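You operate a simulated robot arm through the tools that you are given. There is no shell and no other tool.

You are at the controls of a simulated robot arm. One attempt, no reset.

TASK
Raise the stop block and inch the teal label tank up against it.
Fine: main switch on, clear the fault by the blue reset, section IN; jog only; hands off rollers and block; main switch off last. Where these are worked on the way, their far stop is far enough and under half their travel is too little: main switch.

Only the result counts: the job must be done as asked and must still hold three seconds after the hand-in. Knocking over, shifting, dropping, spilling or breaking anything else fails it.

THE ROBOT
A 7-joint arm with a two-finger parallel gripper, fixed in place. Base frame: the origin is on the floor under the middle of its stand, x ahead of it, y to its left, z up. Lengths are in m, angles in degrees, forces in N, time in s.
With the tool pointing down near the work surface it reaches from about 0.3 to 0.74 m from the base axis. Its first joint turns from -115.0 to 115.0 degrees. Payload 3.91 kg.
The tool frame sits at the grasp point between the pads (the TCP): z along the fingers, y along the line on which they close. The tips reach 0.03 m beyond it. Largest opening 0.11 m; finger width 0.02, thickness 0.01; the body of the gripper, 0.048 by 0.112 m, starts 0.055 m behind the TCP.
Orientation is that of the tool frame in the base frame, as a unit quaternion [x, y, z, w]. With the fingers straight down and closing along the base's y, the tool's x points along the base's -x, its y along +y and its z along -z.

THE INTERFACE
- The arm moves only by the tool servo_tool. Its argument "deltas" is one flat list of numbers, 7 for each row, row after row: the shift along the tool's x, y, z in cm, then the turn, a rotation vector about the tool's x, y, z in degrees, then the gripper command, from -1 (fully open) to 1 (shut), values between in proportion. In form: [dx, dy, dz, wx, wy, wz, gripper, dx, dy, dz, wx, wy, wz, gripper, ...]. A call has 1 to 20 rows; each row shifts and turns the commanded pose from where the row before left it, along the tool's axes as they then stand. Rows are played at 5 a second. More than 0.05 m and 8.6 degrees between two rows, or a gripper value outside its range, and nothing of the call is played. Where a pose cannot be reached the arm comes as near as it can. A force on the tool above 40 N (or 10 N above the force at the start of the call, whichever is more), or a blocked arm, ends the call early, and 0.2 s more pass. The fingers move at their own pace (about 0.108 m/s each) and stop on an object; they squeeze with about 23 N. The grip force told is the motor's: it shows also when the fingers shut on nothing. Time passes only in rows, and 0.2 s behind the last, so rows that do not move let the fingers close. The reply holds the time, the measured pose of the TCP, the force on the tool along the base axes, the opening and the grip force, in the units named above and with some noise, with the torque about the TCP (base axes, N m) and any sound that the robot's microphone picked up.
- Cameras (640 x 400 px; columns grow to the right, rows downward): "scene" is fixed at [0.3978, 0.4978, 1.4674]; the picture's right is [-0.99, 0.14, 0.00], its down [0.03, 0.21, -0.98] and it looks along [-0.14, -0.97, -0.21] (base axes); focal length 355 px, centre (320, 200). "wrist" rides on the gripper at [0.072, 0.017, -0.103] in the tool frame; the picture's right is [-0.23, 0.97, 0.00], its down [-0.76, -0.18, -0.62] and it looks along [-0.61, -0.14, 0.78] (tool axes); focal length 222 px, centre (320, 200). There is no depth. A picture from a camera that has moved, and an enlarged one, comes with that camera's place and axes in the base frame and with its lens.
- grab_frame(camera): a new picture of that camera. No time passes.
- lift_body(by): slides the trunk up (or, below 0, down) by that many m; the arm rides with it, the base frame stays. It gives what a move gives, with no picture.
- zoom(camera, box): a new picture of the part [left, top, right, bottom] of that camera's present view, enlarged. No time passes.
- finish_job(): hands the job in; it is judged then, once.

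Places have to be worked out from the pictures, the camera data and where the tool is seen. Open the gripper and draw the arm clear of the work before you hand the job in, unless the task says otherwise.

The tools are called as name(argument=value, ...) on one line, values as JSON. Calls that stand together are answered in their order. servo_tool: Moves the arm, as the interface text tells. Its arguments: {"type":"object","properties":{"deltas":{"type":"array","items":{"type":"number"}}},"required":["deltas"]} The other tools are called the same way: lift_body (by) moves the trunk up or down; grab_frame (camera) takes a picture; zoom (camera, box) takes an enlarged picture of a part of a camera's view; finish_job () hands the job in.

At the start:

```text
time: 0.0
position: [0.2049, -0.4068, 1.3026]
orientation: [-0.001, 1.0, -0.001, 0.001]
ft_force: [0.8, -0.3, 0.1]
torque: [-0.01, 0.01, 0.01]
grip_width: 0.1099
grasp_force: 0.0
trunk travel left (down, up): [-0.8, 0.19]
```

scene: 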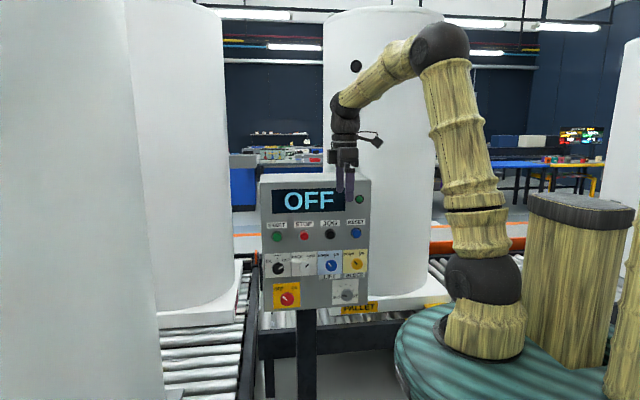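
wrist: 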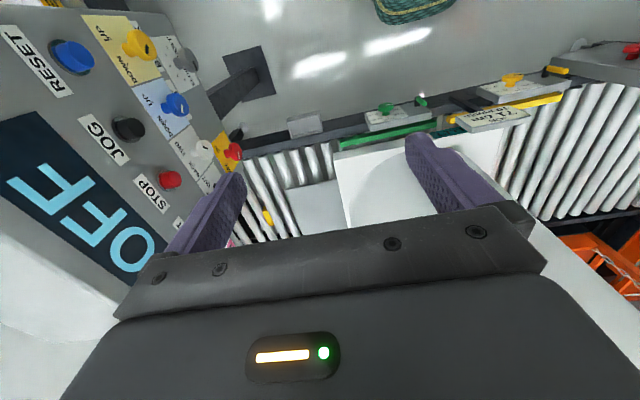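

The pictures show a control panel on a post, reading OFF, with buttons and rotary switches, and a roller conveyor with white tanks. I'll enlarge the panel and the surroundings to read the labels.

zoom(camera="scene", box=[255, 170, 375, 245])

zoom(camera="scene", box=[255, 240, 375, 315])

zoom(camera="wrist", box=[0, 0, 320, 200])

zoom(camera="wrist", box=[320, 0, 640, 200])

```text
5.33 times, centred on (315, 208) of scene
camera zoom: at [0.3978, 0.4978, 1.4674], right [-0.99, 0.14, 0.0], down [0.03, 0.21, -0.98], along [-0.14, -0.97, -0.21], focal length 1894 px, centre (347, 160)
```

zoom: 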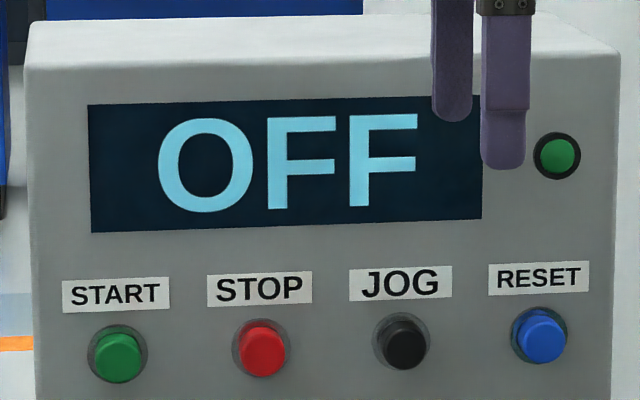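

```text
5.33 times, centred on (315, 278) of scene
camera zoom: at [0.3978, 0.4978, 1.4674], right [-0.99, 0.14, 0.0], down [0.03, 0.21, -0.98], along [-0.14, -0.97, -0.21], focal length 1894 px, centre (347, -213)
```

zoom: 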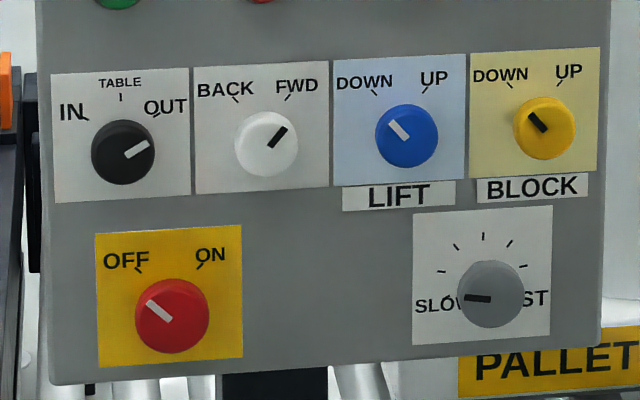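

```text
2.00 times, centred on (160, 100) of wrist
camera zoom: at [0.1348, -0.3896, 1.4075], right [0.23, 0.97, 0.0], down [0.76, -0.18, 0.62], along [0.61, -0.14, -0.78], focal length 444 px, centre (640, 400)
```

zoom: 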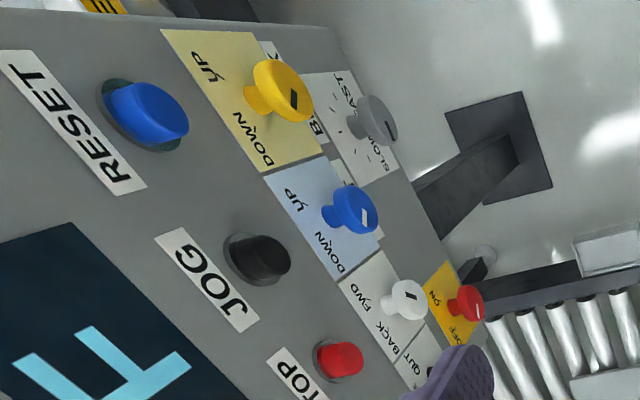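

```text
2.00 times, centred on (480, 100) of wrist
camera zoom: at [0.1348, -0.3896, 1.4075], right [0.23, 0.97, 0.0], down [0.76, -0.18, 0.62], along [0.61, -0.14, -0.78], focal length 444 px, centre (0, 400)
```

zoom: 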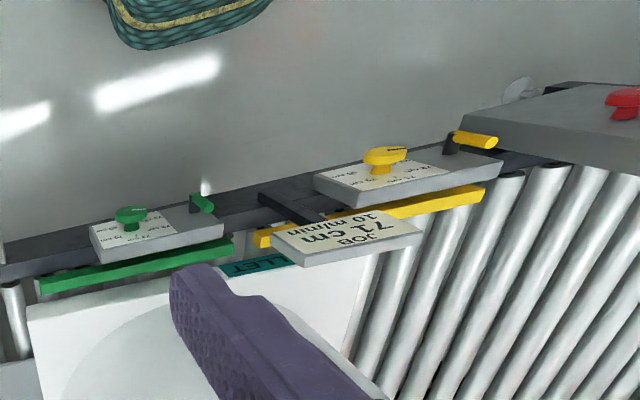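

I'll zoom further on the job card and other parts to read all instructions and find the teal label.

zoom(camera="wrist", box=[430, 60, 590, 160])

zoom(camera="wrist", box=[330, 80, 450, 155])

zoom(camera="scene", box=[0, 200, 320, 400])

zoom(camera="scene", box=[320, 200, 640, 400])

zoom(camera="scene", box=[0, 0, 320, 200])

zoom(camera="wrist", box=[160, 80, 320, 250])

zoom(camera="wrist", box=[540, 20, 640, 300])

```text
4.00 times, centred on (510, 110) of wrist
camera zoom: at [0.1348, -0.3896, 1.4075], right [0.23, 0.97, 0.0], down [0.76, -0.18, 0.62], along [0.61, -0.14, -0.78], focal length 888 px, centre (-440, 560)
```

zoom: 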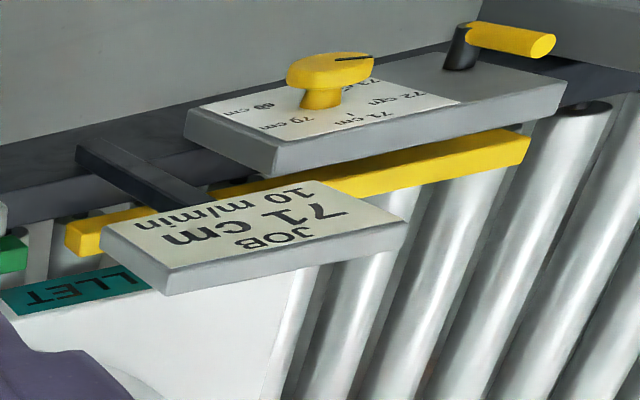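

```text
5.33 times, centred on (390, 118) of wrist
camera zoom: at [0.1348, -0.3896, 1.4075], right [0.23, 0.97, 0.0], down [0.76, -0.18, 0.62], along [0.61, -0.14, -0.78], focal length 1185 px, centre (-53, 640)
```

zoom: 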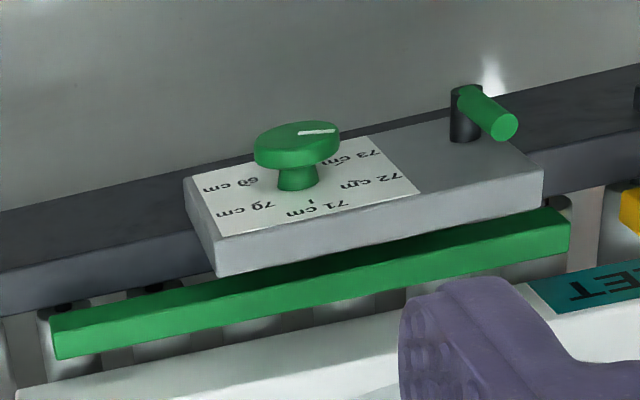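

```text
2.00 times, centred on (160, 300) of scene
camera zoom: at [0.3978, 0.4978, 1.4674], right [-0.99, 0.14, 0.0], down [0.03, 0.21, -0.98], along [-0.14, -0.97, -0.21], focal length 710 px, centre (640, 0)
```

zoom: 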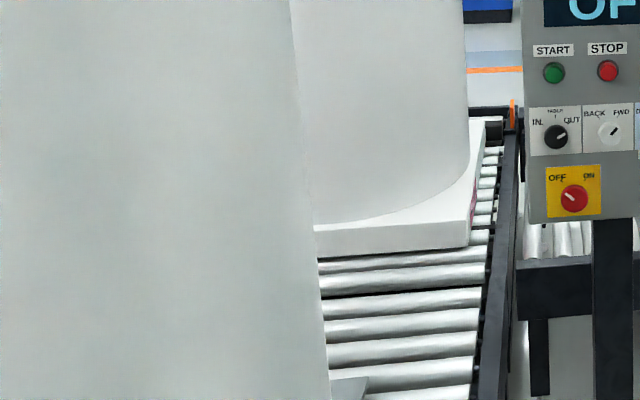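

```text
2.00 times, centred on (480, 300) of scene
camera zoom: at [0.3978, 0.4978, 1.4674], right [-0.99, 0.14, 0.0], down [0.03, 0.21, -0.98], along [-0.14, -0.97, -0.21], focal length 710 px, centre (0, 0)
```

zoom: 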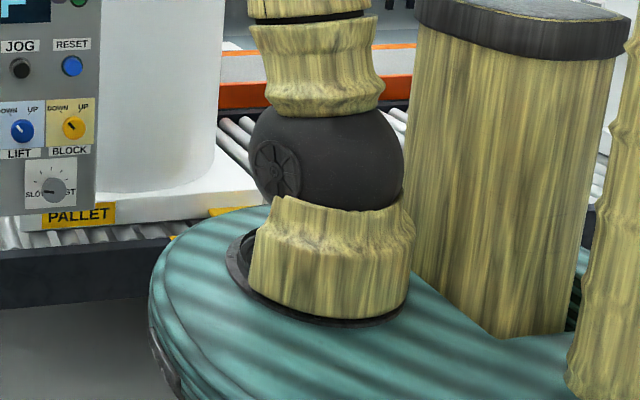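

```text
2.00 times, centred on (160, 100) of scene
camera zoom: at [0.3978, 0.4978, 1.4674], right [-0.99, 0.14, 0.0], down [0.03, 0.21, -0.98], along [-0.14, -0.97, -0.21], focal length 710 px, centre (640, 400)
```

zoom: 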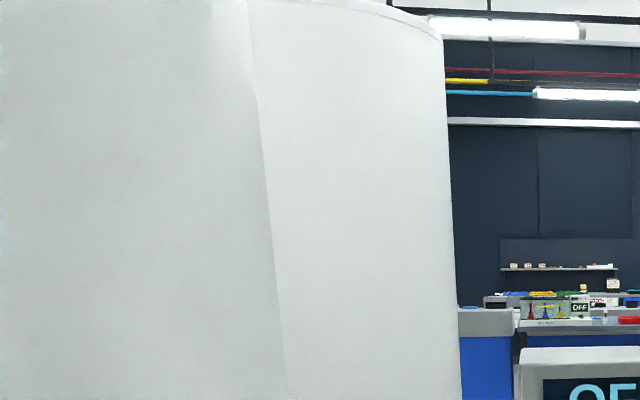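

```text
2.35 times, centred on (240, 165) of wrist
camera zoom: at [0.1348, -0.3896, 1.4075], right [0.23, 0.97, 0.0], down [0.76, -0.18, 0.62], along [0.61, -0.14, -0.78], focal length 523 px, centre (508, 282)
```

zoom: 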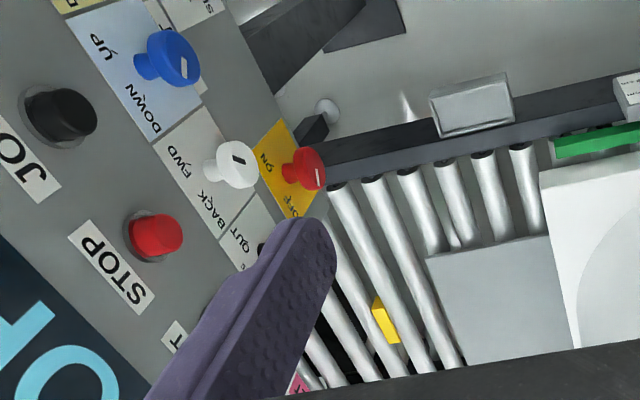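

```text
1.43 times, centred on (590, 160) of wrist
camera zoom: at [0.1348, -0.3896, 1.4075], right [0.23, 0.97, 0.0], down [0.76, -0.18, 0.62], along [0.61, -0.14, -0.78], focal length 317 px, centre (-66, 257)
```

zoom: 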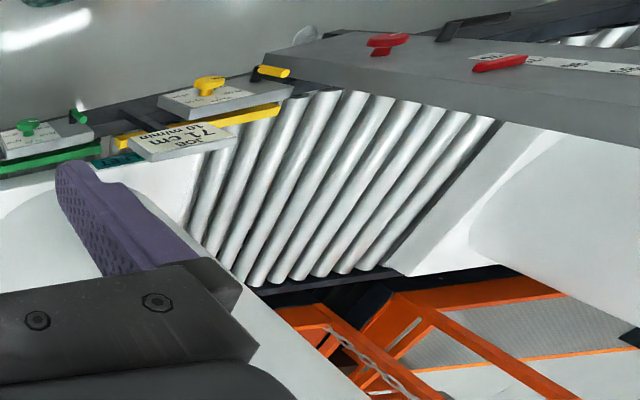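

RESET works out at about (0.095, -0.695, 1.08), so the panel faces +y at y ≈ -0.70. The teal pallet lies in front of the robot, near x > 0.57 and y ≈ 0. Before touching anything I'll swing the wrist camera left to see the teal tank, the rollers and the stop block.

servo_tool(deltas=[-2.84, 1.43, 0, 0, 0, -4, -1, -2.84, 1.43, 0, 0, 0, -4, -1, -2.84, 1.43, 0, 0, 0, -4, -1, -2.84, 1.43, 0, 0, 0, -4, -1, -2.84, 1.43, 0, 0, 0, -4, -1, -2.84, 1.43, 0, 0, 0, -4, -1])

grab_frame(camera="wrist")

grab_frame(camera="scene")

```text
time: 1.4
position: [0.3549, -0.2933, 1.3037]
orientation: [-0.209, 0.978, 0.0, 0.0]
ft_force: [-0.1, 0.8, 0.2]
torque: [-0.01, 0.02, 0.01]
grip_width: 0.1102
grasp_force: 0.0
trunk travel left (down, up): [-0.8, 0.19]
```

```text
taken
camera wrist: at [0.2842, -0.3066, 1.4074], right [-0.19, 0.98, 0.0], down [0.77, 0.15, 0.62], along [0.61, 0.12, -0.78], focal length 222 px, centre (320, 200)
```

wrist: 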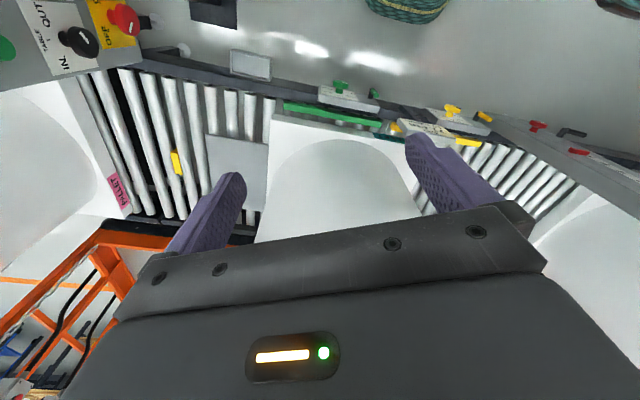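

```text
taken
```

scene: 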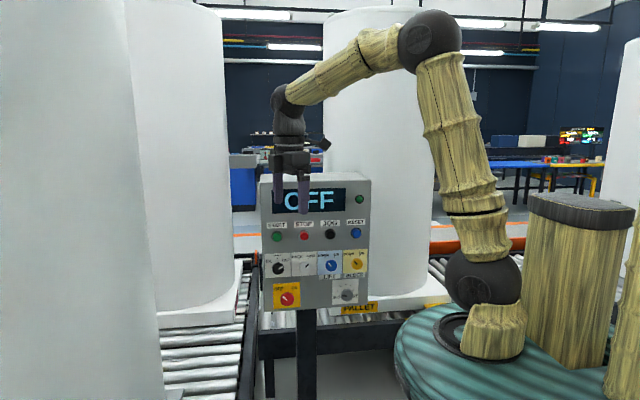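

zoom(camera="wrist", box=[60, 40, 320, 240])

zoom(camera="wrist", box=[320, 60, 640, 240])

```text
2.00 times, centred on (190, 140) of wrist
camera zoom: at [0.2842, -0.3066, 1.4074], right [-0.19, 0.98, 0.0], down [0.77, 0.15, 0.62], along [0.61, 0.12, -0.78], focal length 444 px, centre (580, 320)
```

zoom: 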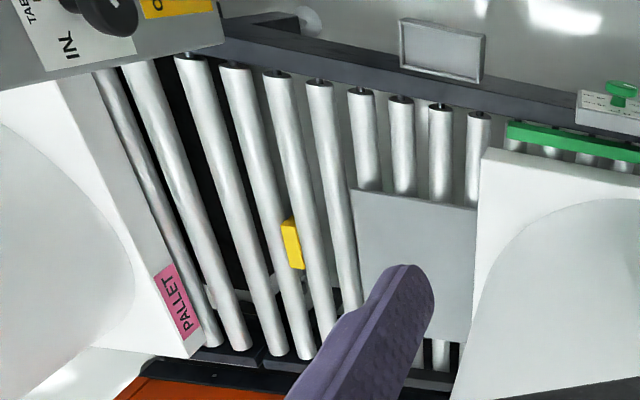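

```text
2.00 times, centred on (480, 150) of wrist
camera zoom: at [0.2842, -0.3066, 1.4074], right [-0.19, 0.98, 0.0], down [0.77, 0.15, 0.62], along [0.61, 0.12, -0.78], focal length 444 px, centre (0, 300)
```

zoom: 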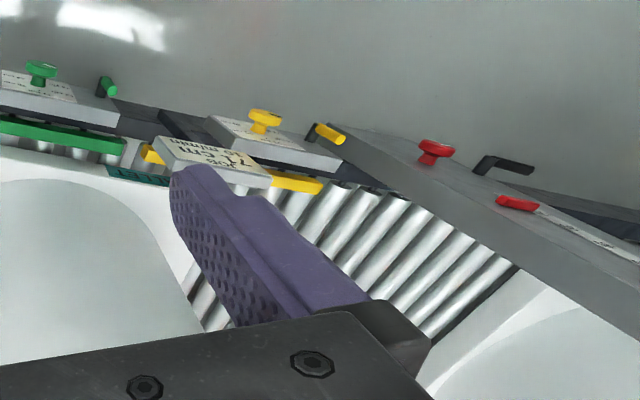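

The teal pallet's leading edge is near y ≈ -0.44. A small yellow block sits sunk between the rollers near (0.94, -0.89, 0.45), with the pink pallet beyond it. I want a closer look at the gray plate next to the teal pallet.

zoom(camera="wrist", box=[140, 100, 280, 230])

zoom(camera="scene", box=[140, 290, 320, 400])

zoom(camera="wrist", box=[0, 0, 160, 100])

zoom(camera="wrist", box=[210, 30, 330, 110])

```text
3.08 times, centred on (210, 165) of wrist
camera zoom: at [0.2842, -0.3066, 1.4074], right [-0.19, 0.98, 0.0], down [0.77, 0.15, 0.62], along [0.61, 0.12, -0.78], focal length 684 px, centre (658, 308)
```

zoom: 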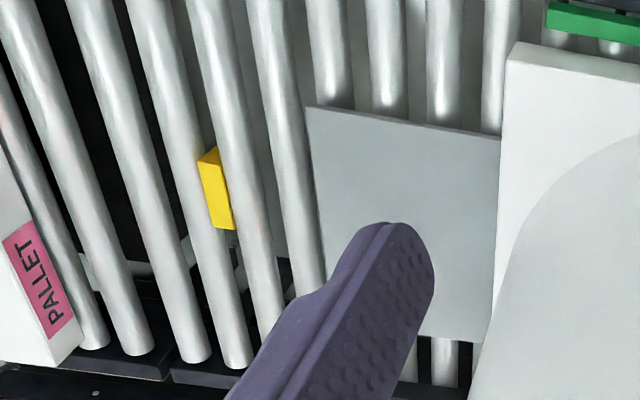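

```text
3.56 times, centred on (230, 345) of scene
camera zoom: at [0.3978, 0.4978, 1.4674], right [-0.99, 0.14, 0.0], down [0.03, 0.21, -0.98], along [-0.14, -0.97, -0.21], focal length 1263 px, centre (640, -316)
```

zoom: 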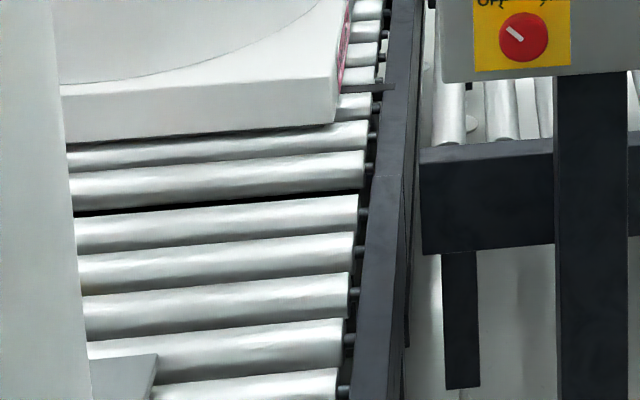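

```text
4.00 times, centred on (80, 50) of wrist
camera zoom: at [0.2842, -0.3066, 1.4074], right [-0.19, 0.98, 0.0], down [0.77, 0.15, 0.62], along [0.61, 0.12, -0.78], focal length 888 px, centre (1280, 800)
```

zoom: 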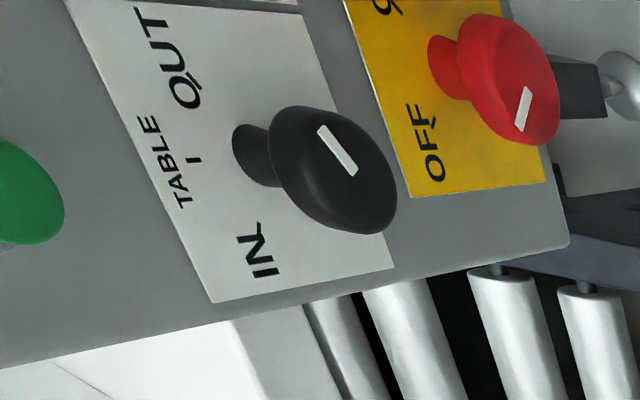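

```text
5.00 times, centred on (270, 70) of wrist
camera zoom: at [0.2842, -0.3066, 1.4074], right [-0.19, 0.98, 0.0], down [0.77, 0.15, 0.62], along [0.61, 0.12, -0.78], focal length 1111 px, centre (570, 850)
```

zoom: 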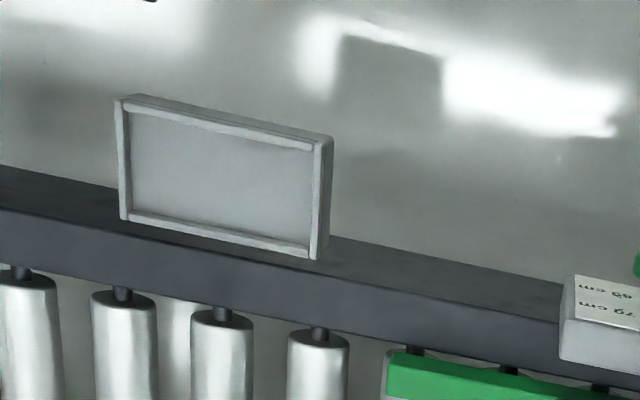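

Everything fits: the main switch head triangulates to about (0.348, -0.675, 0.854) and the panel face is near y ≈ -0.72, parallel to the x–z plane. I'll unwind the yaw and pitch the tool so it points at the panel (-y), stopping well short of it.

servo_tool(deltas=[0, 0, 0, 0, 0, 8, -1, 0, 0, 0, 0, 0, 8, -1, 0, 0, 0, 0, 0, 8.2, -1, 0.68, -1.88, 1.67, 8.18, 0, 0, -1, 0.68, -1.62, 1.92, 8.18, 0, 0, -1, 0.68, -1.33, 2.13, 8.18, 0, 0, -1, 0.68, -1.02, 2.3, 8.18, 0, 0, -1, 0.68, -0.68, 2.42, 8.18, 0, 0, -1, 0.68, -0.33, 2.49, 8.18, 0, 0, -1, 0.68, 0.03, 2.51, 8.18, 0, 0, -1, 0.68, 0.39, 2.48, 8.18, 0, 0, -1, 0.68, 0.74, 2.4, 8.18, 0, 0, -1, 0.68, 1.07, 2.27, 8.18, 0, 0, -1, 0.68, 1.38, 2.1, 8.18, 0, 0, -1])

grab_frame(camera="wrist")

grab_frame(camera="scene")

```text
time: 4.4
position: [0.2824, -0.5007, 1.1198]
orientation: [0.0, -0.707, 0.707, 0.001]
ft_force: [-0.5, -0.5, -0.3]
torque: [-0.02, -0.03, 0.02]
grip_width: 0.11
grasp_force: 0.0
trunk travel left (down, up): [-0.8, 0.19]
```

```text
taken
camera wrist: at [0.2117, -0.396, 1.103], right [0.23, 0.0, -0.97], down [0.76, 0.62, 0.18], along [0.61, -0.78, 0.14], focal length 222 px, centre (320, 200)
```

wrist: 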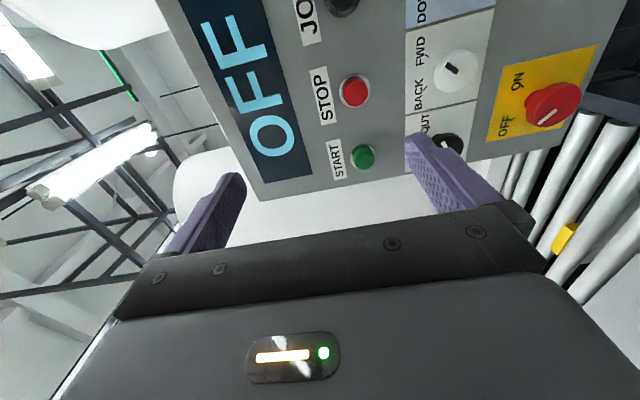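

```text
taken
```

scene: 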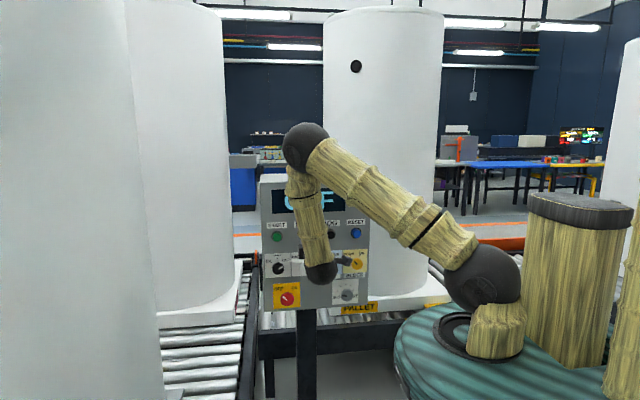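

The wrist view confirms the main switch head at about (0.348, -0.675, 0.852). I'll drop to a standoff in front of it with the fingers partly open, then re-check.

servo_tool(deltas=[-0.73, 2.98, 0.5, 0, 0, 0, -0.5, -0.73, 2.98, 0.5, 0, 0, 0, -0.5, -0.73, 2.98, 0.5, 0, 0, 0, -0.5, -0.73, 2.98, 0.5, 0, 0, 0, -0.5, -0.73, 2.98, 0.5, 0, 0, 0, -0.5, -0.73, 2.98, 0.5, 0, 0, 0, -0.5, -0.73, 2.98, 0.5, 0, 0, 0, -0.5, -0.73, 2.98, 0.5, 0, 0, 0, -0.5, -0.73, 2.98, 0.5, 0, 0, 0, -0.5])

grab_frame(camera="wrist")

grab_frame(camera="scene")

```text
time: 6.4
position: [0.3444, -0.546, 0.8523]
orientation: [0.002, 0.707, -0.707, -0.002]
ft_force: [-1.0, 0.7, -0.3]
torque: [0.01, -0.02, -0.02]
grip_width: 0.0823
grasp_force: 0.1
trunk travel left (down, up): [-0.8, 0.19]
```

```text
taken
camera wrist: at [0.2749, -0.4408, 0.8357], right [0.23, 0.0, -0.97], down [0.76, 0.62, 0.18], along [0.6, -0.78, 0.14], focal length 222 px, centre (320, 200)
```

wrist: 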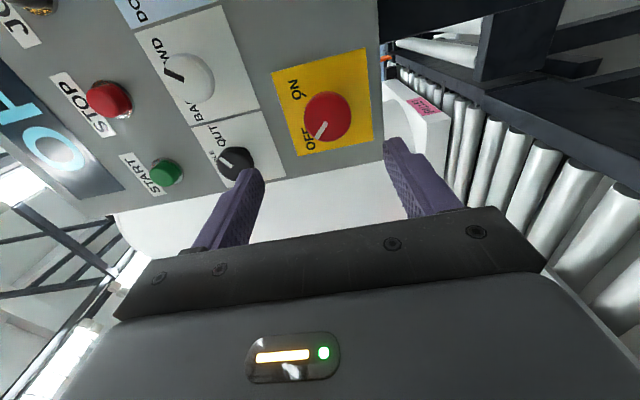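

```text
taken
```

scene: 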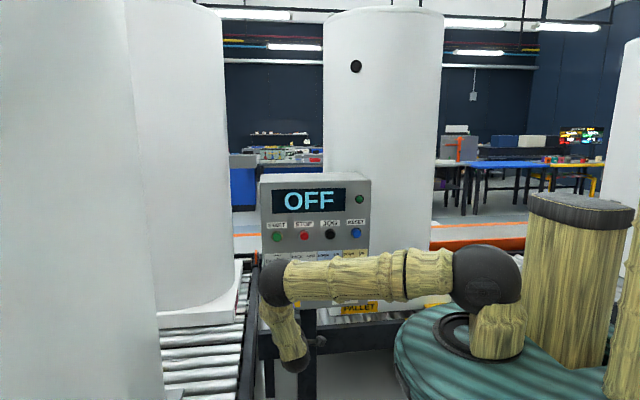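

The hand is lined up in front of the red switch. I'll zoom in to pin down the knob cap's centre and depth before closing in.

zoom(camera="wrist", box=[260, 50, 420, 150])

zoom(camera="wrist", box=[80, 0, 280, 220])

```text
4.00 times, centred on (340, 100) of wrist
camera zoom: at [0.2749, -0.4408, 0.8357], right [0.23, 0.0, -0.97], down [0.76, 0.62, 0.18], along [0.6, -0.78, 0.14], focal length 888 px, centre (240, 600)
```

zoom: 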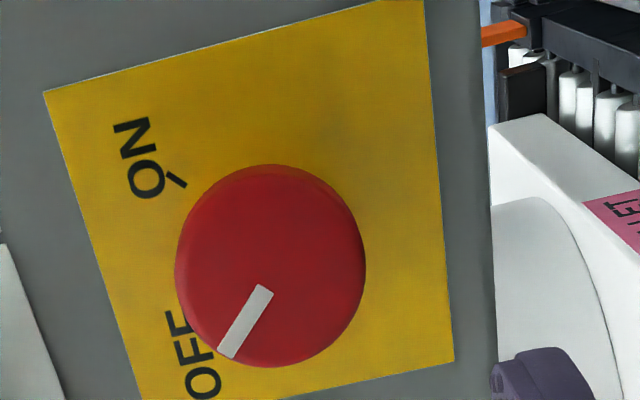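

```text
1.82 times, centred on (180, 110) of wrist
camera zoom: at [0.2749, -0.4408, 0.8357], right [0.23, 0.0, -0.97], down [0.76, 0.62, 0.18], along [0.6, -0.78, 0.14], focal length 404 px, centre (574, 364)
```

zoom: 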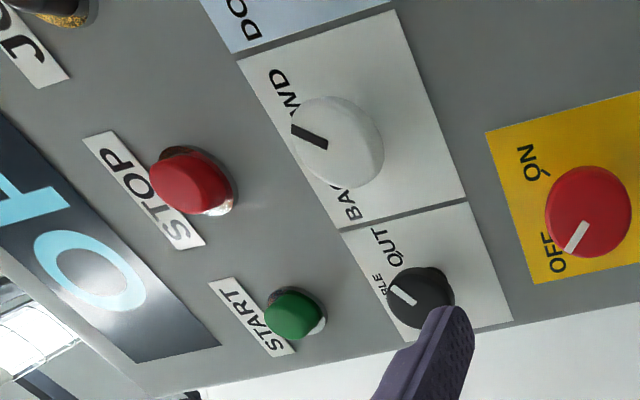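

Against the tool axis the knob sits about 7.6 mm lower and is centred sideways. I'll correct that, move in 7 cm, and look again.

servo_tool(deltas=[0, 0.76, 0, 0, 0, 0, -0.5, 0, 0, 2.4, 0, 0, 0, -0.5, 0, 0, 2.4, 0, 0, 0, -0.5, 0, 0, 2.2, 0, 0, 0, -0.5, 0, 0, 0, 0, 0, 0, -0.5])

grab_frame(camera="wrist")

zoom(camera="wrist", box=[220, 80, 420, 205])

```text
time: 7.6
position: [0.3471, -0.6173, 0.845]
orientation: [0.001, 0.707, -0.707, -0.001]
ft_force: [0.6, 0.2, -0.3]
torque: [0.0, 0.01, 0.01]
grip_width: 0.0825
grasp_force: 0.0
trunk travel left (down, up): [-0.8, 0.19]
```

```text
taken
camera wrist: at [0.2768, -0.5119, 0.8276], right [0.23, 0.0, -0.97], down [0.76, 0.62, 0.18], along [0.6, -0.78, 0.14], focal length 222 px, centre (320, 200)
```

wrist: 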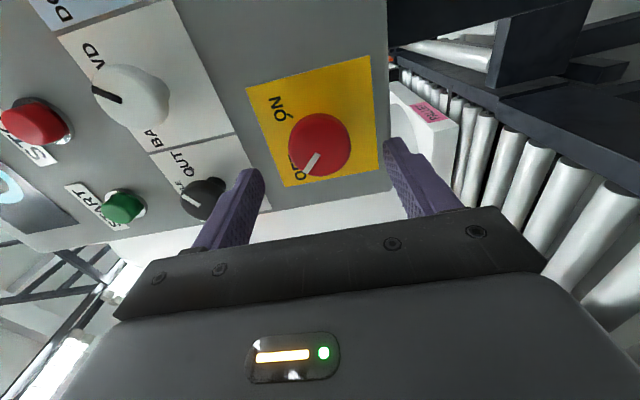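

```text
3.20 times, centred on (320, 142) of wrist
camera zoom: at [0.2768, -0.5119, 0.8276], right [0.23, 0.0, -0.97], down [0.76, 0.62, 0.18], along [0.6, -0.78, 0.14], focal length 711 px, centre (320, 384)
```

zoom: 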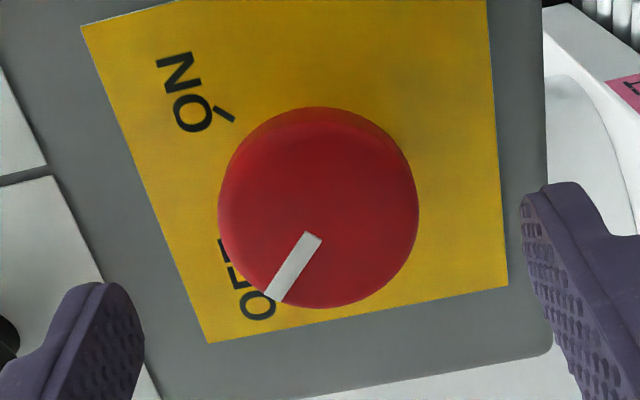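

The cap face is about 6 cm ahead of the TCP (y ≈ -0.677), roughly 5 cm across, and centred between the fingers. I'll go in 5 cm and close the fingers on the cap.

servo_tool(deltas=[0, 0, 2, 0, 0, 0, -0.5, 0, 0, 2, 0, 0, 0, -0.5, 0, 0, 1, 0, 0, 0, -0.5, 0, 0, 0, 0, 0, 0, 0.2, 0, 0, 0, 0, 0, 0, 0.6, 0, 0, 0, 0, 0, 0, 0.6])

grab_frame(camera="wrist")

```text
time: 9.0
position: [0.3476, -0.6669, 0.8453]
orientation: [0.0, -0.707, 0.707, 0.001]
ft_force: [-0.5, -3.7, 2.7]
torque: [0.06, -0.01, 0.26]
grip_width: 0.0499
grasp_force: 45.2
trunk travel left (down, up): [-0.8, 0.19]
```

```text
taken
camera wrist: at [0.2768, -0.5616, 0.8287], right [0.23, 0.0, -0.97], down [0.76, 0.62, 0.18], along [0.61, -0.78, 0.14], focal length 222 px, centre (320, 200)
```

wrist: 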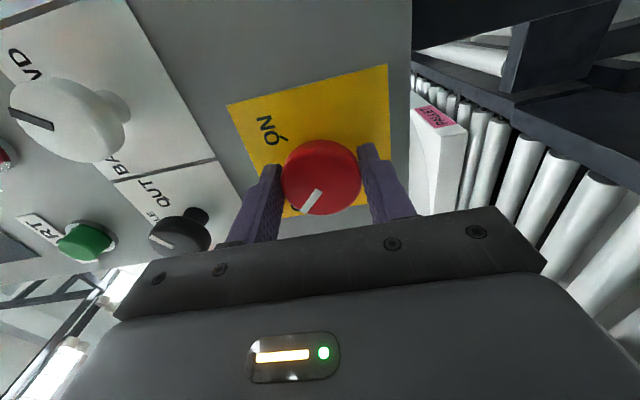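

The cap is held (width 0.050 m). I'll turn clockwise, as seen facing the panel, about the tool axis, starting with roughly half the travel.

servo_tool(deltas=[0, 0, 0, 0, 0, 8, 0.6, 0, 0, 0, 0, 0, 8, 0.6, 0, 0, 0, 0, 0, 8, 0.6, 0, 0, 0, 0, 0, 8, 0.6, 0, 0, 0, 0, 0, 8, 0.6, 0, 0, 0, 0, 0, 8, 0.6])

grab_frame(camera="wrist")

```text
time: 10.4
position: [0.3478, -0.667, 0.8431]
orientation: [0.289, 0.646, -0.645, 0.287]
ft_force: [7.3, -7.6, -6.5]
torque: [-0.72, 0.06, 0.73]
grip_width: 0.0497
grasp_force: 44.9
trunk travel left (down, up): [-0.8, 0.19]
```

```text
taken
camera wrist: at [0.3144, -0.5616, 0.7783], right [0.88, 0.0, -0.48], down [0.38, 0.62, 0.69], along [0.3, -0.78, 0.54], focal length 222 px, centre (320, 200)
```

wrist: 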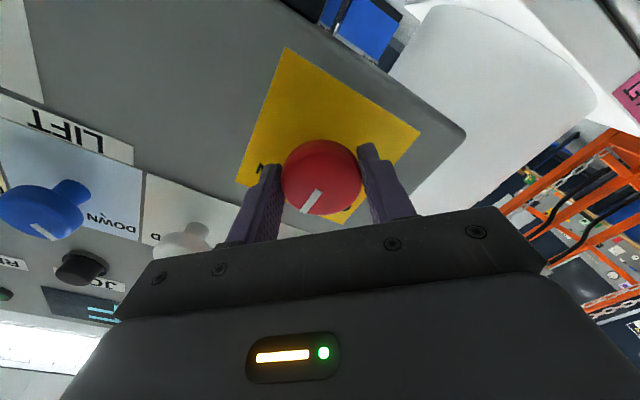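

The marker turned with the hand, about 48° so far. I'll carry on toward the ON stop.

servo_tool(deltas=[0, 0, 0, 0, 0, 8, 0.6, 0, 0, 0, 0, 0, 8, 0.6, 0, 0, 0, 0, 0, 8, 0.6, 0, 0, 0, 0, 0, 8, 0.6, 0, 0, 0, 0, 0, 8, 0.6, 0, 0, 0, 0, 0, 0, 0.6])

grab_frame(camera="wrist")

grab_frame(camera="scene")

```text
time: 11.8
position: [0.3502, -0.6652, 0.8421]
orientation: [0.491, 0.511, -0.508, 0.49]
ft_force: [22.7, -5.8, -6.1]
torque: [1.44, 0.03, 0.18]
grip_width: 0.0495
grasp_force: 45.4
trunk travel left (down, up): [-0.8, 0.19]
```

```text
taken
camera wrist: at [0.3666, -0.5615, 0.7703], right [0.98, 0.0, 0.19], down [-0.15, 0.62, 0.77], along [-0.12, -0.78, 0.61], focal length 222 px, centre (320, 200)
```

wrist: 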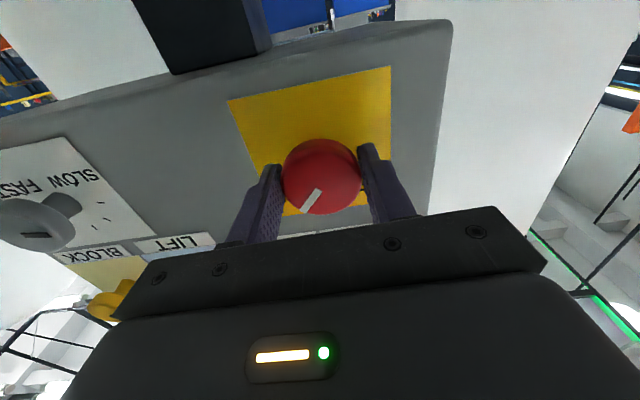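

```text
taken
```

scene: 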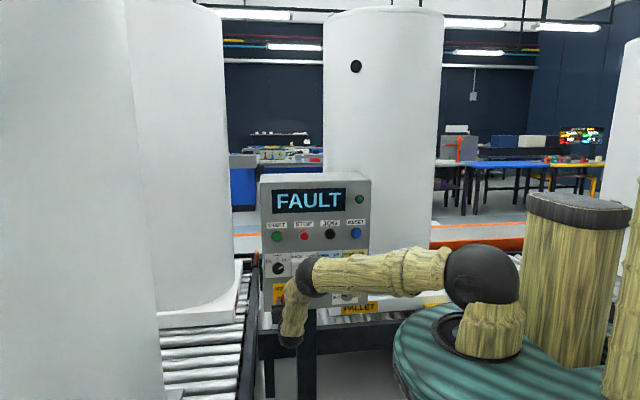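

The display now reads FAULT, so the main switch is on. I'll release, back off 8 cm, and move up to a standoff in front of the blue RESET button at about (0.095, -0.695, 1.08) with the fingers shut.

servo_tool(deltas=[0, 0, 0, 0, 0, 0, -0.5, 0, 0, 0, 0, 0, 0, -0.5, 0, 0, -2.5, 0, 0, 0, -0.5, 0, 0, -2.5, 0, 0, 0, -0.5, 0, 0, -2.5, 0, 0, 0, -0.5, -2.4, -2.5, 0, 0, 0, 0, 0, -2.4, -2.5, 0, 0, 0, 0, 1, -2.4, -2.5, 0, 0, 0, 0, 1, -2.4, -2.5, 0, 0, 0, 0, 1, -2.4, -2.5, 0, 0, 0, 0, 1, -2.4, -2.5, 0, 0, 0, 0, 1, -2.4, -2.5, 0, 0, 0, 0, 1, -2.4, -2.5, 0, 0, 0, 0, 1, -2.4, -2.5, 0, 0, 0, 0, 1, -2.2, -2.5, 0, 0, 0, 0, 1, 0, 0, 0, 0, 0, 0, 1])

grab_frame(camera="wrist")

grab_frame(camera="scene")

```text
time: 15.2
position: [0.168, -0.5842, 1.1022]
orientation: [-0.495, -0.506, 0.513, -0.485]
ft_force: [1.0, 1.5, -0.6]
torque: [0.03, -0.02, 0.02]
grip_width: 0.0002
grasp_force: 23.2
out of reach, approached as far as the arm can: row 12, 13, 14, 15
trunk travel left (down, up): [-0.8, 0.19]
```

```text
taken
camera wrist: at [0.186, -0.48, 1.0304], right [0.98, -0.02, 0.19], down [-0.14, 0.62, 0.77], along [-0.13, -0.78, 0.61], focal length 222 px, centre (320, 200)
```

wrist: 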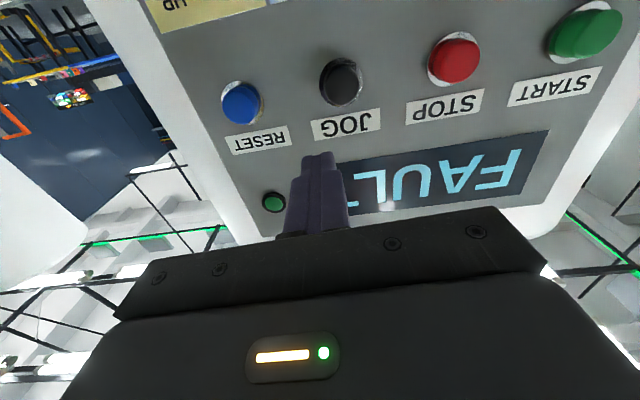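

```text
taken
```

scene: 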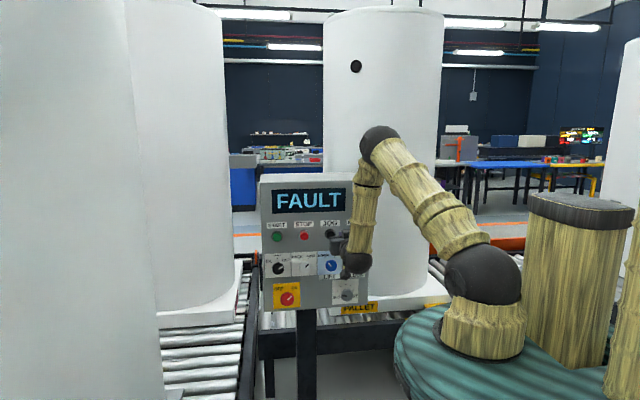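

Rows 12–15 ran into the arm's limits because the forearm hangs too steeply from the high shoulder. The fingertips are clear of the knobs (tips at y ≈ -0.61), so I'll lower the trunk 0.3 m for a better posture.

lift_body(by=-0.15)

grab_frame(camera="scene")

```text
time: 16.9
position: [0.168, -0.5835, 0.9523]
orientation: [-0.496, -0.505, 0.513, -0.485]
ft_force: [0.0, -0.1, 0.2]
torque: [0.0, 0.02, 0.01]
grip_width: 0.0003
grasp_force: 22.7
trunk travel left (down, up): [-0.65, 0.34]
```

```text
taken
```

scene: 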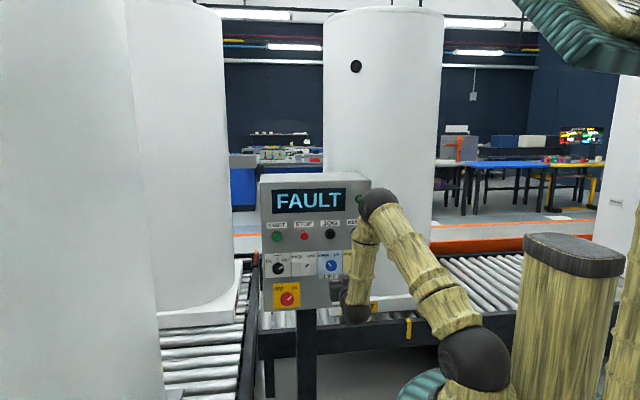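

The motion is clear. I'll lower another 0.15 m.

lift_body(by=-0.13)

grab_frame(camera="scene")

grab_frame(camera="wrist")

```text
time: 18.5
position: [0.1681, -0.5835, 0.8234]
orientation: [-0.495, -0.506, 0.513, -0.486]
ft_force: [0.0, -0.5, -1.0]
torque: [-0.02, 0.02, 0.01]
grip_width: 0.0003
grasp_force: 22.6
trunk travel left (down, up): [-0.52, 0.47]
```

```text
taken
```

scene: 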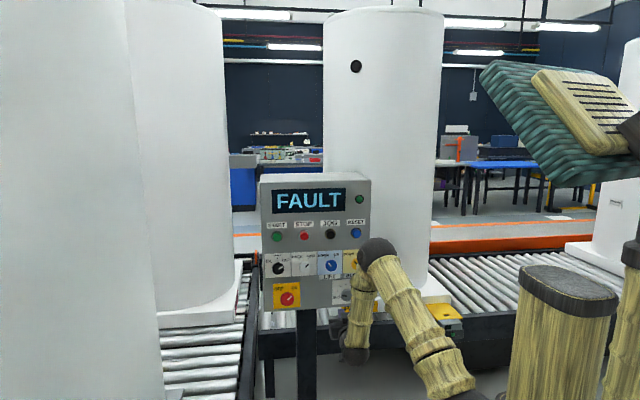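

```text
taken
camera wrist: at [0.1859, -0.4799, 0.7504], right [0.98, -0.02, 0.19], down [-0.14, 0.62, 0.77], along [-0.13, -0.78, 0.61], focal length 222 px, centre (320, 200)
```

wrist: 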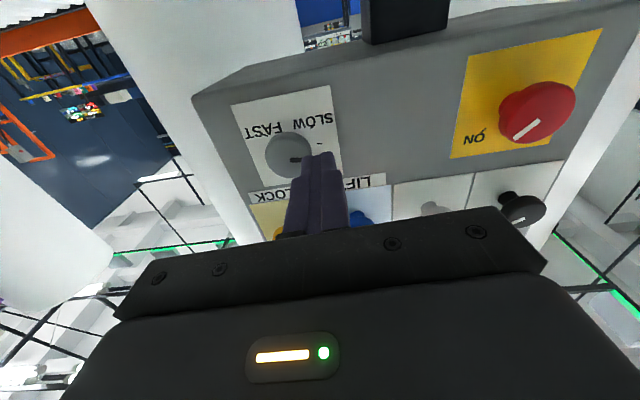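

From the earlier view the button row lies at z ≈ 1.073, with RESET at x ≈ 0.10, JOG ≈ 0.193, STOP ≈ 0.286 and START ≈ 0.379. I'll raise the closed fingertips to a standoff in front of RESET.

servo_tool(deltas=[-2.47, -0.785, 0.2, 0, 0, 0, 1, -2.47, -0.785, 0.2, 0, 0, 0, 1, -2.47, -0.785, 0.2, 0, 0, 0, 1, -2.47, -0.785, 0.2, 0, 0, 0, 1, -2.47, -0.785, 0.2, 0, 0, 0, 1, -2.47, -0.785, 0.2, 0, 0, 0, 1, -2.47, -0.785, 0.2, 0, 0, 0, 1, -2.47, -0.785, 0.2, 0, 0, 0, 1, -2.47, -0.785, 0.2, 0, 0, 0, 1, -2.47, -0.785, 0.2, 0, 0, 0, 1, 0, 0, 0, 0, 0, 0, 1])

grab_frame(camera="wrist")

grab_frame(camera="scene")

```text
time: 20.9
position: [0.1191, -0.5997, 1.0755]
orientation: [-0.495, -0.506, 0.513, -0.486]
ft_force: [0.1, 0.3, -0.3]
torque: [-0.02, 0.01, -0.02]
grip_width: 0.0001
grasp_force: 23.3
out of reach, approached as far as the arm can: row 2, 3, 4, 5, 6
trunk travel left (down, up): [-0.52, 0.47]
```

```text
taken
camera wrist: at [0.136, -0.4952, 1.0027], right [0.98, -0.02, 0.19], down [-0.14, 0.62, 0.77], along [-0.13, -0.78, 0.61], focal length 222 px, centre (320, 200)
```

wrist: 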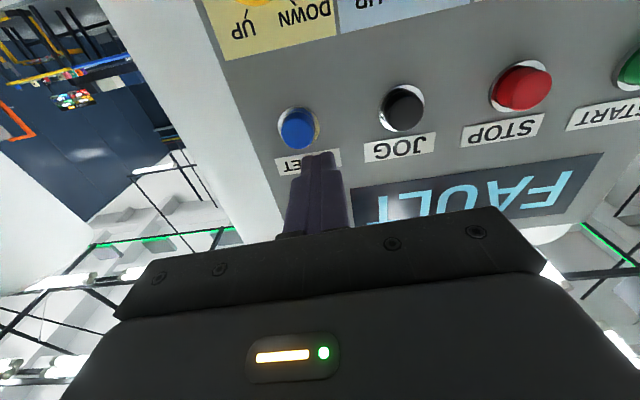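

```text
taken
```

scene: 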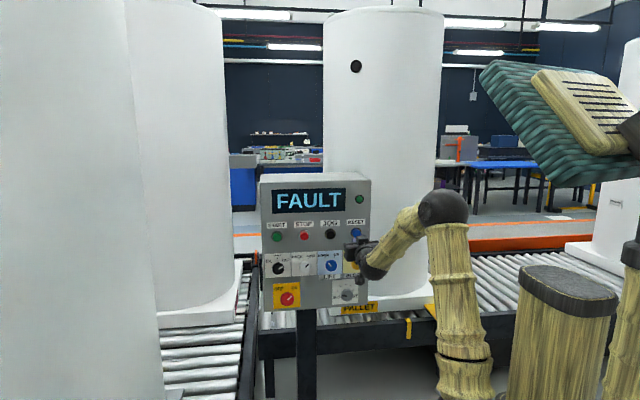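

The arm is in a better posture now, at (0.120, -0.598, 1.075). RESET works out at (0.0997, ·, 1.072), so I'll shift 2 cm sideways, advance about 5 cm, then look before pressing.

servo_tool(deltas=[0.18, -1.0, 0, 0, 0, 0, 1, 0.17, -0.95, 0, 0, 0, 0, 1, 0, 0, 1.8, 0, 0, 0, 1, 0, 0, 1.7, 0, 0, 0, 1, 0, 0, 1.0, 0, 0, 0, 1, 0, 0, 0, 0, 0, 0, 1])

grab_frame(camera="wrist")

zoom(camera="wrist", box=[260, 100, 400, 190])

```text
time: 22.3
position: [0.1006, -0.644, 1.0724]
orientation: [-0.497, -0.505, 0.514, -0.483]
ft_force: [-0.4, 0.3, -0.1]
torque: [0.04, 0.02, 0.01]
grip_width: 0.0
grasp_force: 22.8
out of reach, approached as far as the arm can: row 2
trunk travel left (down, up): [-0.52, 0.47]
```

```text
taken
camera wrist: at [0.1195, -0.5404, 0.9999], right [0.98, -0.02, 0.19], down [-0.13, 0.62, 0.77], along [-0.14, -0.78, 0.61], focal length 222 px, centre (320, 200)
```

wrist: 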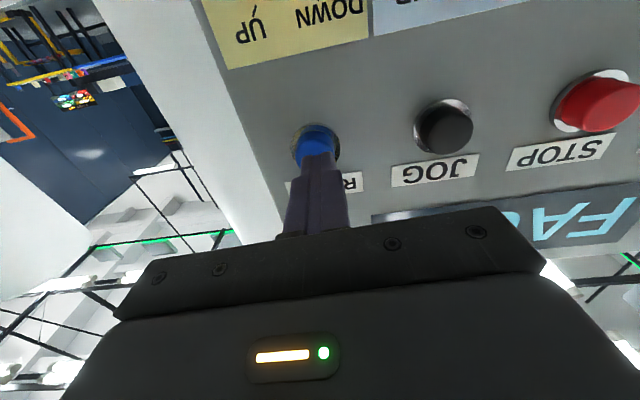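

```text
4.44 times, centred on (330, 145) of wrist
camera zoom: at [0.1195, -0.5404, 0.9999], right [0.98, -0.02, 0.19], down [-0.13, 0.62, 0.77], along [-0.14, -0.78, 0.61], focal length 987 px, centre (276, 444)
```

zoom: 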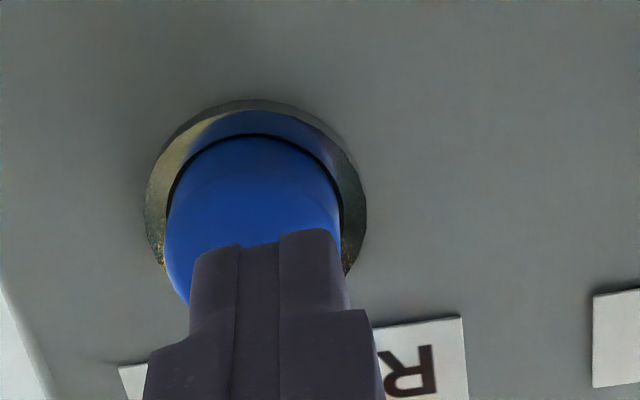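

The fingertips line up with the blue button. I'll advance in small steps until contact shows in the force reading.

servo_tool(deltas=[0, -0.15, 0.6, 0, 0, 0, 1, 0, 0, 0.5, 0, 0, 0, 1, 0, 0, 0.4, 0, 0, 0, 1, 0, 0, 0, 0, 0, 0, 1])

zoom(camera="wrist", box=[260, 100, 400, 190])

zoom(camera="scene", box=[255, 170, 375, 245])

```text
time: 23.3
position: [0.0996, -0.6586, 1.0723]
orientation: [-0.497, -0.505, 0.514, -0.484]
ft_force: [0.2, -0.3, -0.5]
torque: [-0.02, 0.0, 0.0]
grip_width: 0.0
grasp_force: 23.2
trunk travel left (down, up): [-0.52, 0.47]
```

```text
4.44 times, centred on (330, 145) of wrist
camera zoom: at [0.118, -0.555, 1.0002], right [0.98, -0.02, 0.19], down [-0.13, 0.62, 0.77], along [-0.14, -0.78, 0.61], focal length 987 px, centre (276, 444)
```

zoom: 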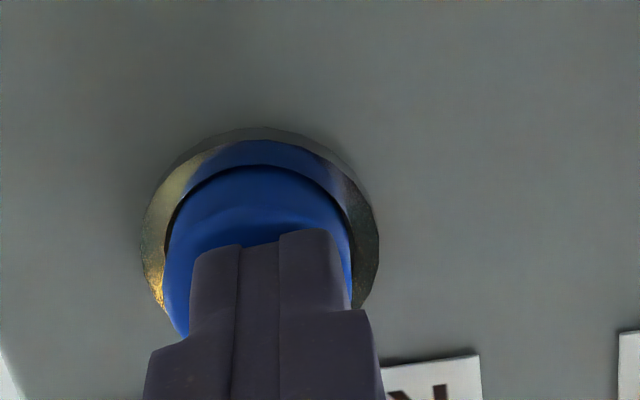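

```text
5.33 times, centred on (315, 208) of scene
camera zoom: at [0.3978, 0.4978, 1.4674], right [-0.99, 0.14, 0.0], down [0.03, 0.21, -0.98], along [-0.14, -0.97, -0.21], focal length 1894 px, centre (347, 160)
```

zoom: 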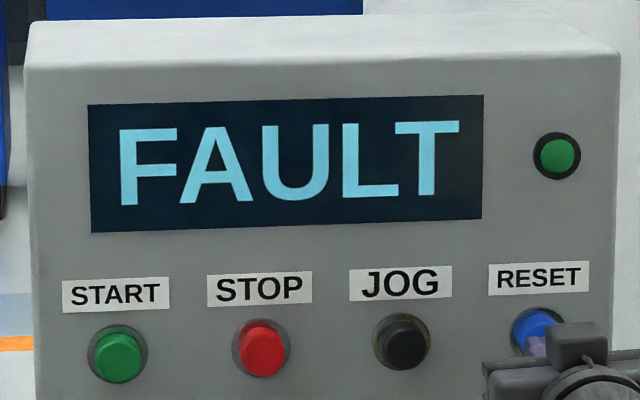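

There is still no contact, with the tips at y ≈ -0.689. I'll keep going in 3 mm steps.

servo_tool(deltas=[0, 0, 0.3, 0, 0, 0, 1, 0, 0, 0.3, 0, 0, 0, 1, 0, 0, 0.3, 0, 0, 0, 1])

zoom(camera="scene", box=[255, 170, 375, 245])

```text
time: 24.1
position: [0.0995, -0.6665, 1.0726]
orientation: [-0.496, -0.506, 0.513, -0.485]
ft_force: [0.4, 23.7, -5.2]
torque: [0.11, 0.12, 0.02]
grip_width: 0.0001
grasp_force: 22.7
trunk travel left (down, up): [-0.52, 0.47]
heard: click
```

```text
5.33 times, centred on (315, 208) of scene
camera zoom: at [0.3978, 0.4978, 1.4674], right [-0.99, 0.14, 0.0], down [0.03, 0.21, -0.98], along [-0.14, -0.97, -0.21], focal length 1894 px, centre (347, 160)
```

zoom: 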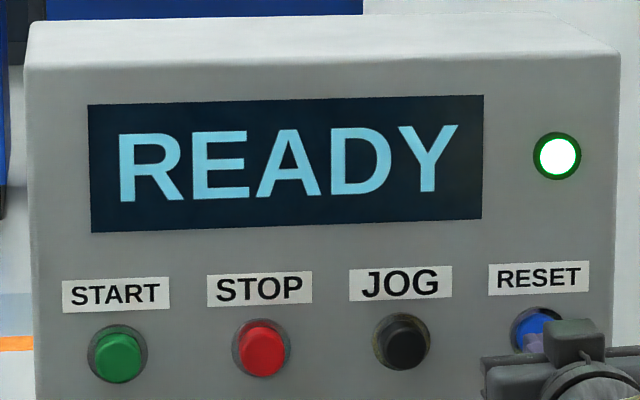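

RESET clicked and the display reads READY with the lamp lit. Next I'll back off and move to a standoff in front of the black section selector at about (0.379, -0.68, 0.968), opening the fingers on the way.

servo_tool(deltas=[0, 0, -1.7, 0, 0, 0, 1, 0, 0, -1.7, 0, 0, 0, 1, 0, 0, -1.7, 0, 0, 0, 1, 0.78, 2.37, -0.13, 0, 0, 0, 1, 0.78, 2.37, -0.13, 0, 0, 0, 1, 0.78, 2.37, -0.13, 0, 0, 0, 0, 0.78, 2.37, -0.13, 0, 0, 0, -0.4, 0.78, 2.37, -0.13, 0, 0, 0, -0.4, 0.78, 2.37, -0.13, 0, 0, 0, -0.4, 0.78, 2.37, -0.13, 0, 0, 0, -0.4, 0.78, 2.37, -0.13, 0, 0, 0, -0.4, 0.78, 2.37, -0.13, 0, 0, 0, -0.4, 0.78, 2.37, -0.13, 0, 0, 0, -0.4, 0.78, 2.37, -0.13, 0, 0, 0, -0.4, 0.78, 2.37, -0.13, 0, 0, 0, -0.4])

grab_frame(camera="wrist")

grab_frame(camera="scene")

```text
time: 27.3
position: [0.3798, -0.6065, 0.9666]
orientation: [-0.495, -0.506, 0.514, -0.484]
ft_force: [-0.9, 0.0, 0.1]
torque: [-0.03, 0.0, -0.05]
grip_width: 0.0769
grasp_force: 0.1
trunk travel left (down, up): [-0.52, 0.47]
```

```text
taken
camera wrist: at [0.3986, -0.5027, 0.8951], right [0.98, -0.02, 0.19], down [-0.14, 0.62, 0.77], along [-0.13, -0.78, 0.61], focal length 222 px, centre (320, 200)
```

wrist: 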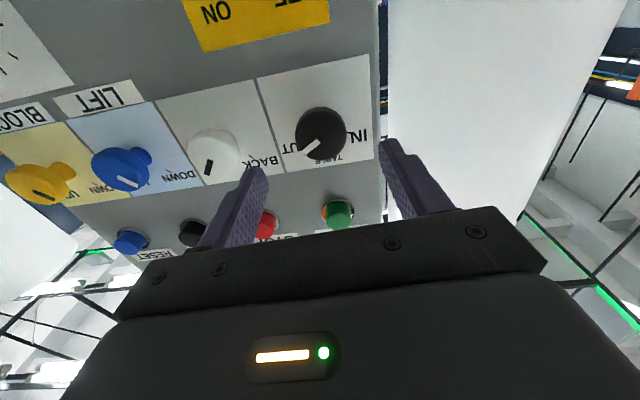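

```text
taken
```

scene: 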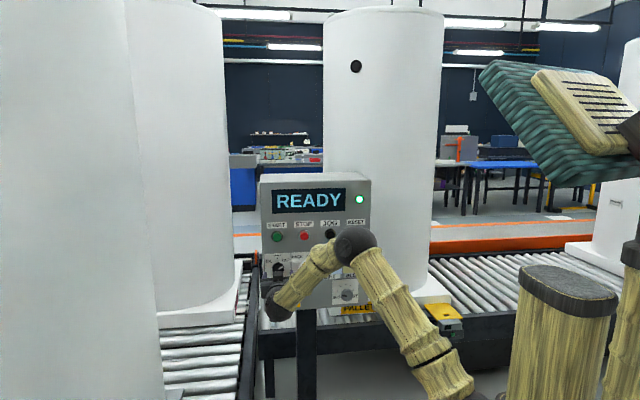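

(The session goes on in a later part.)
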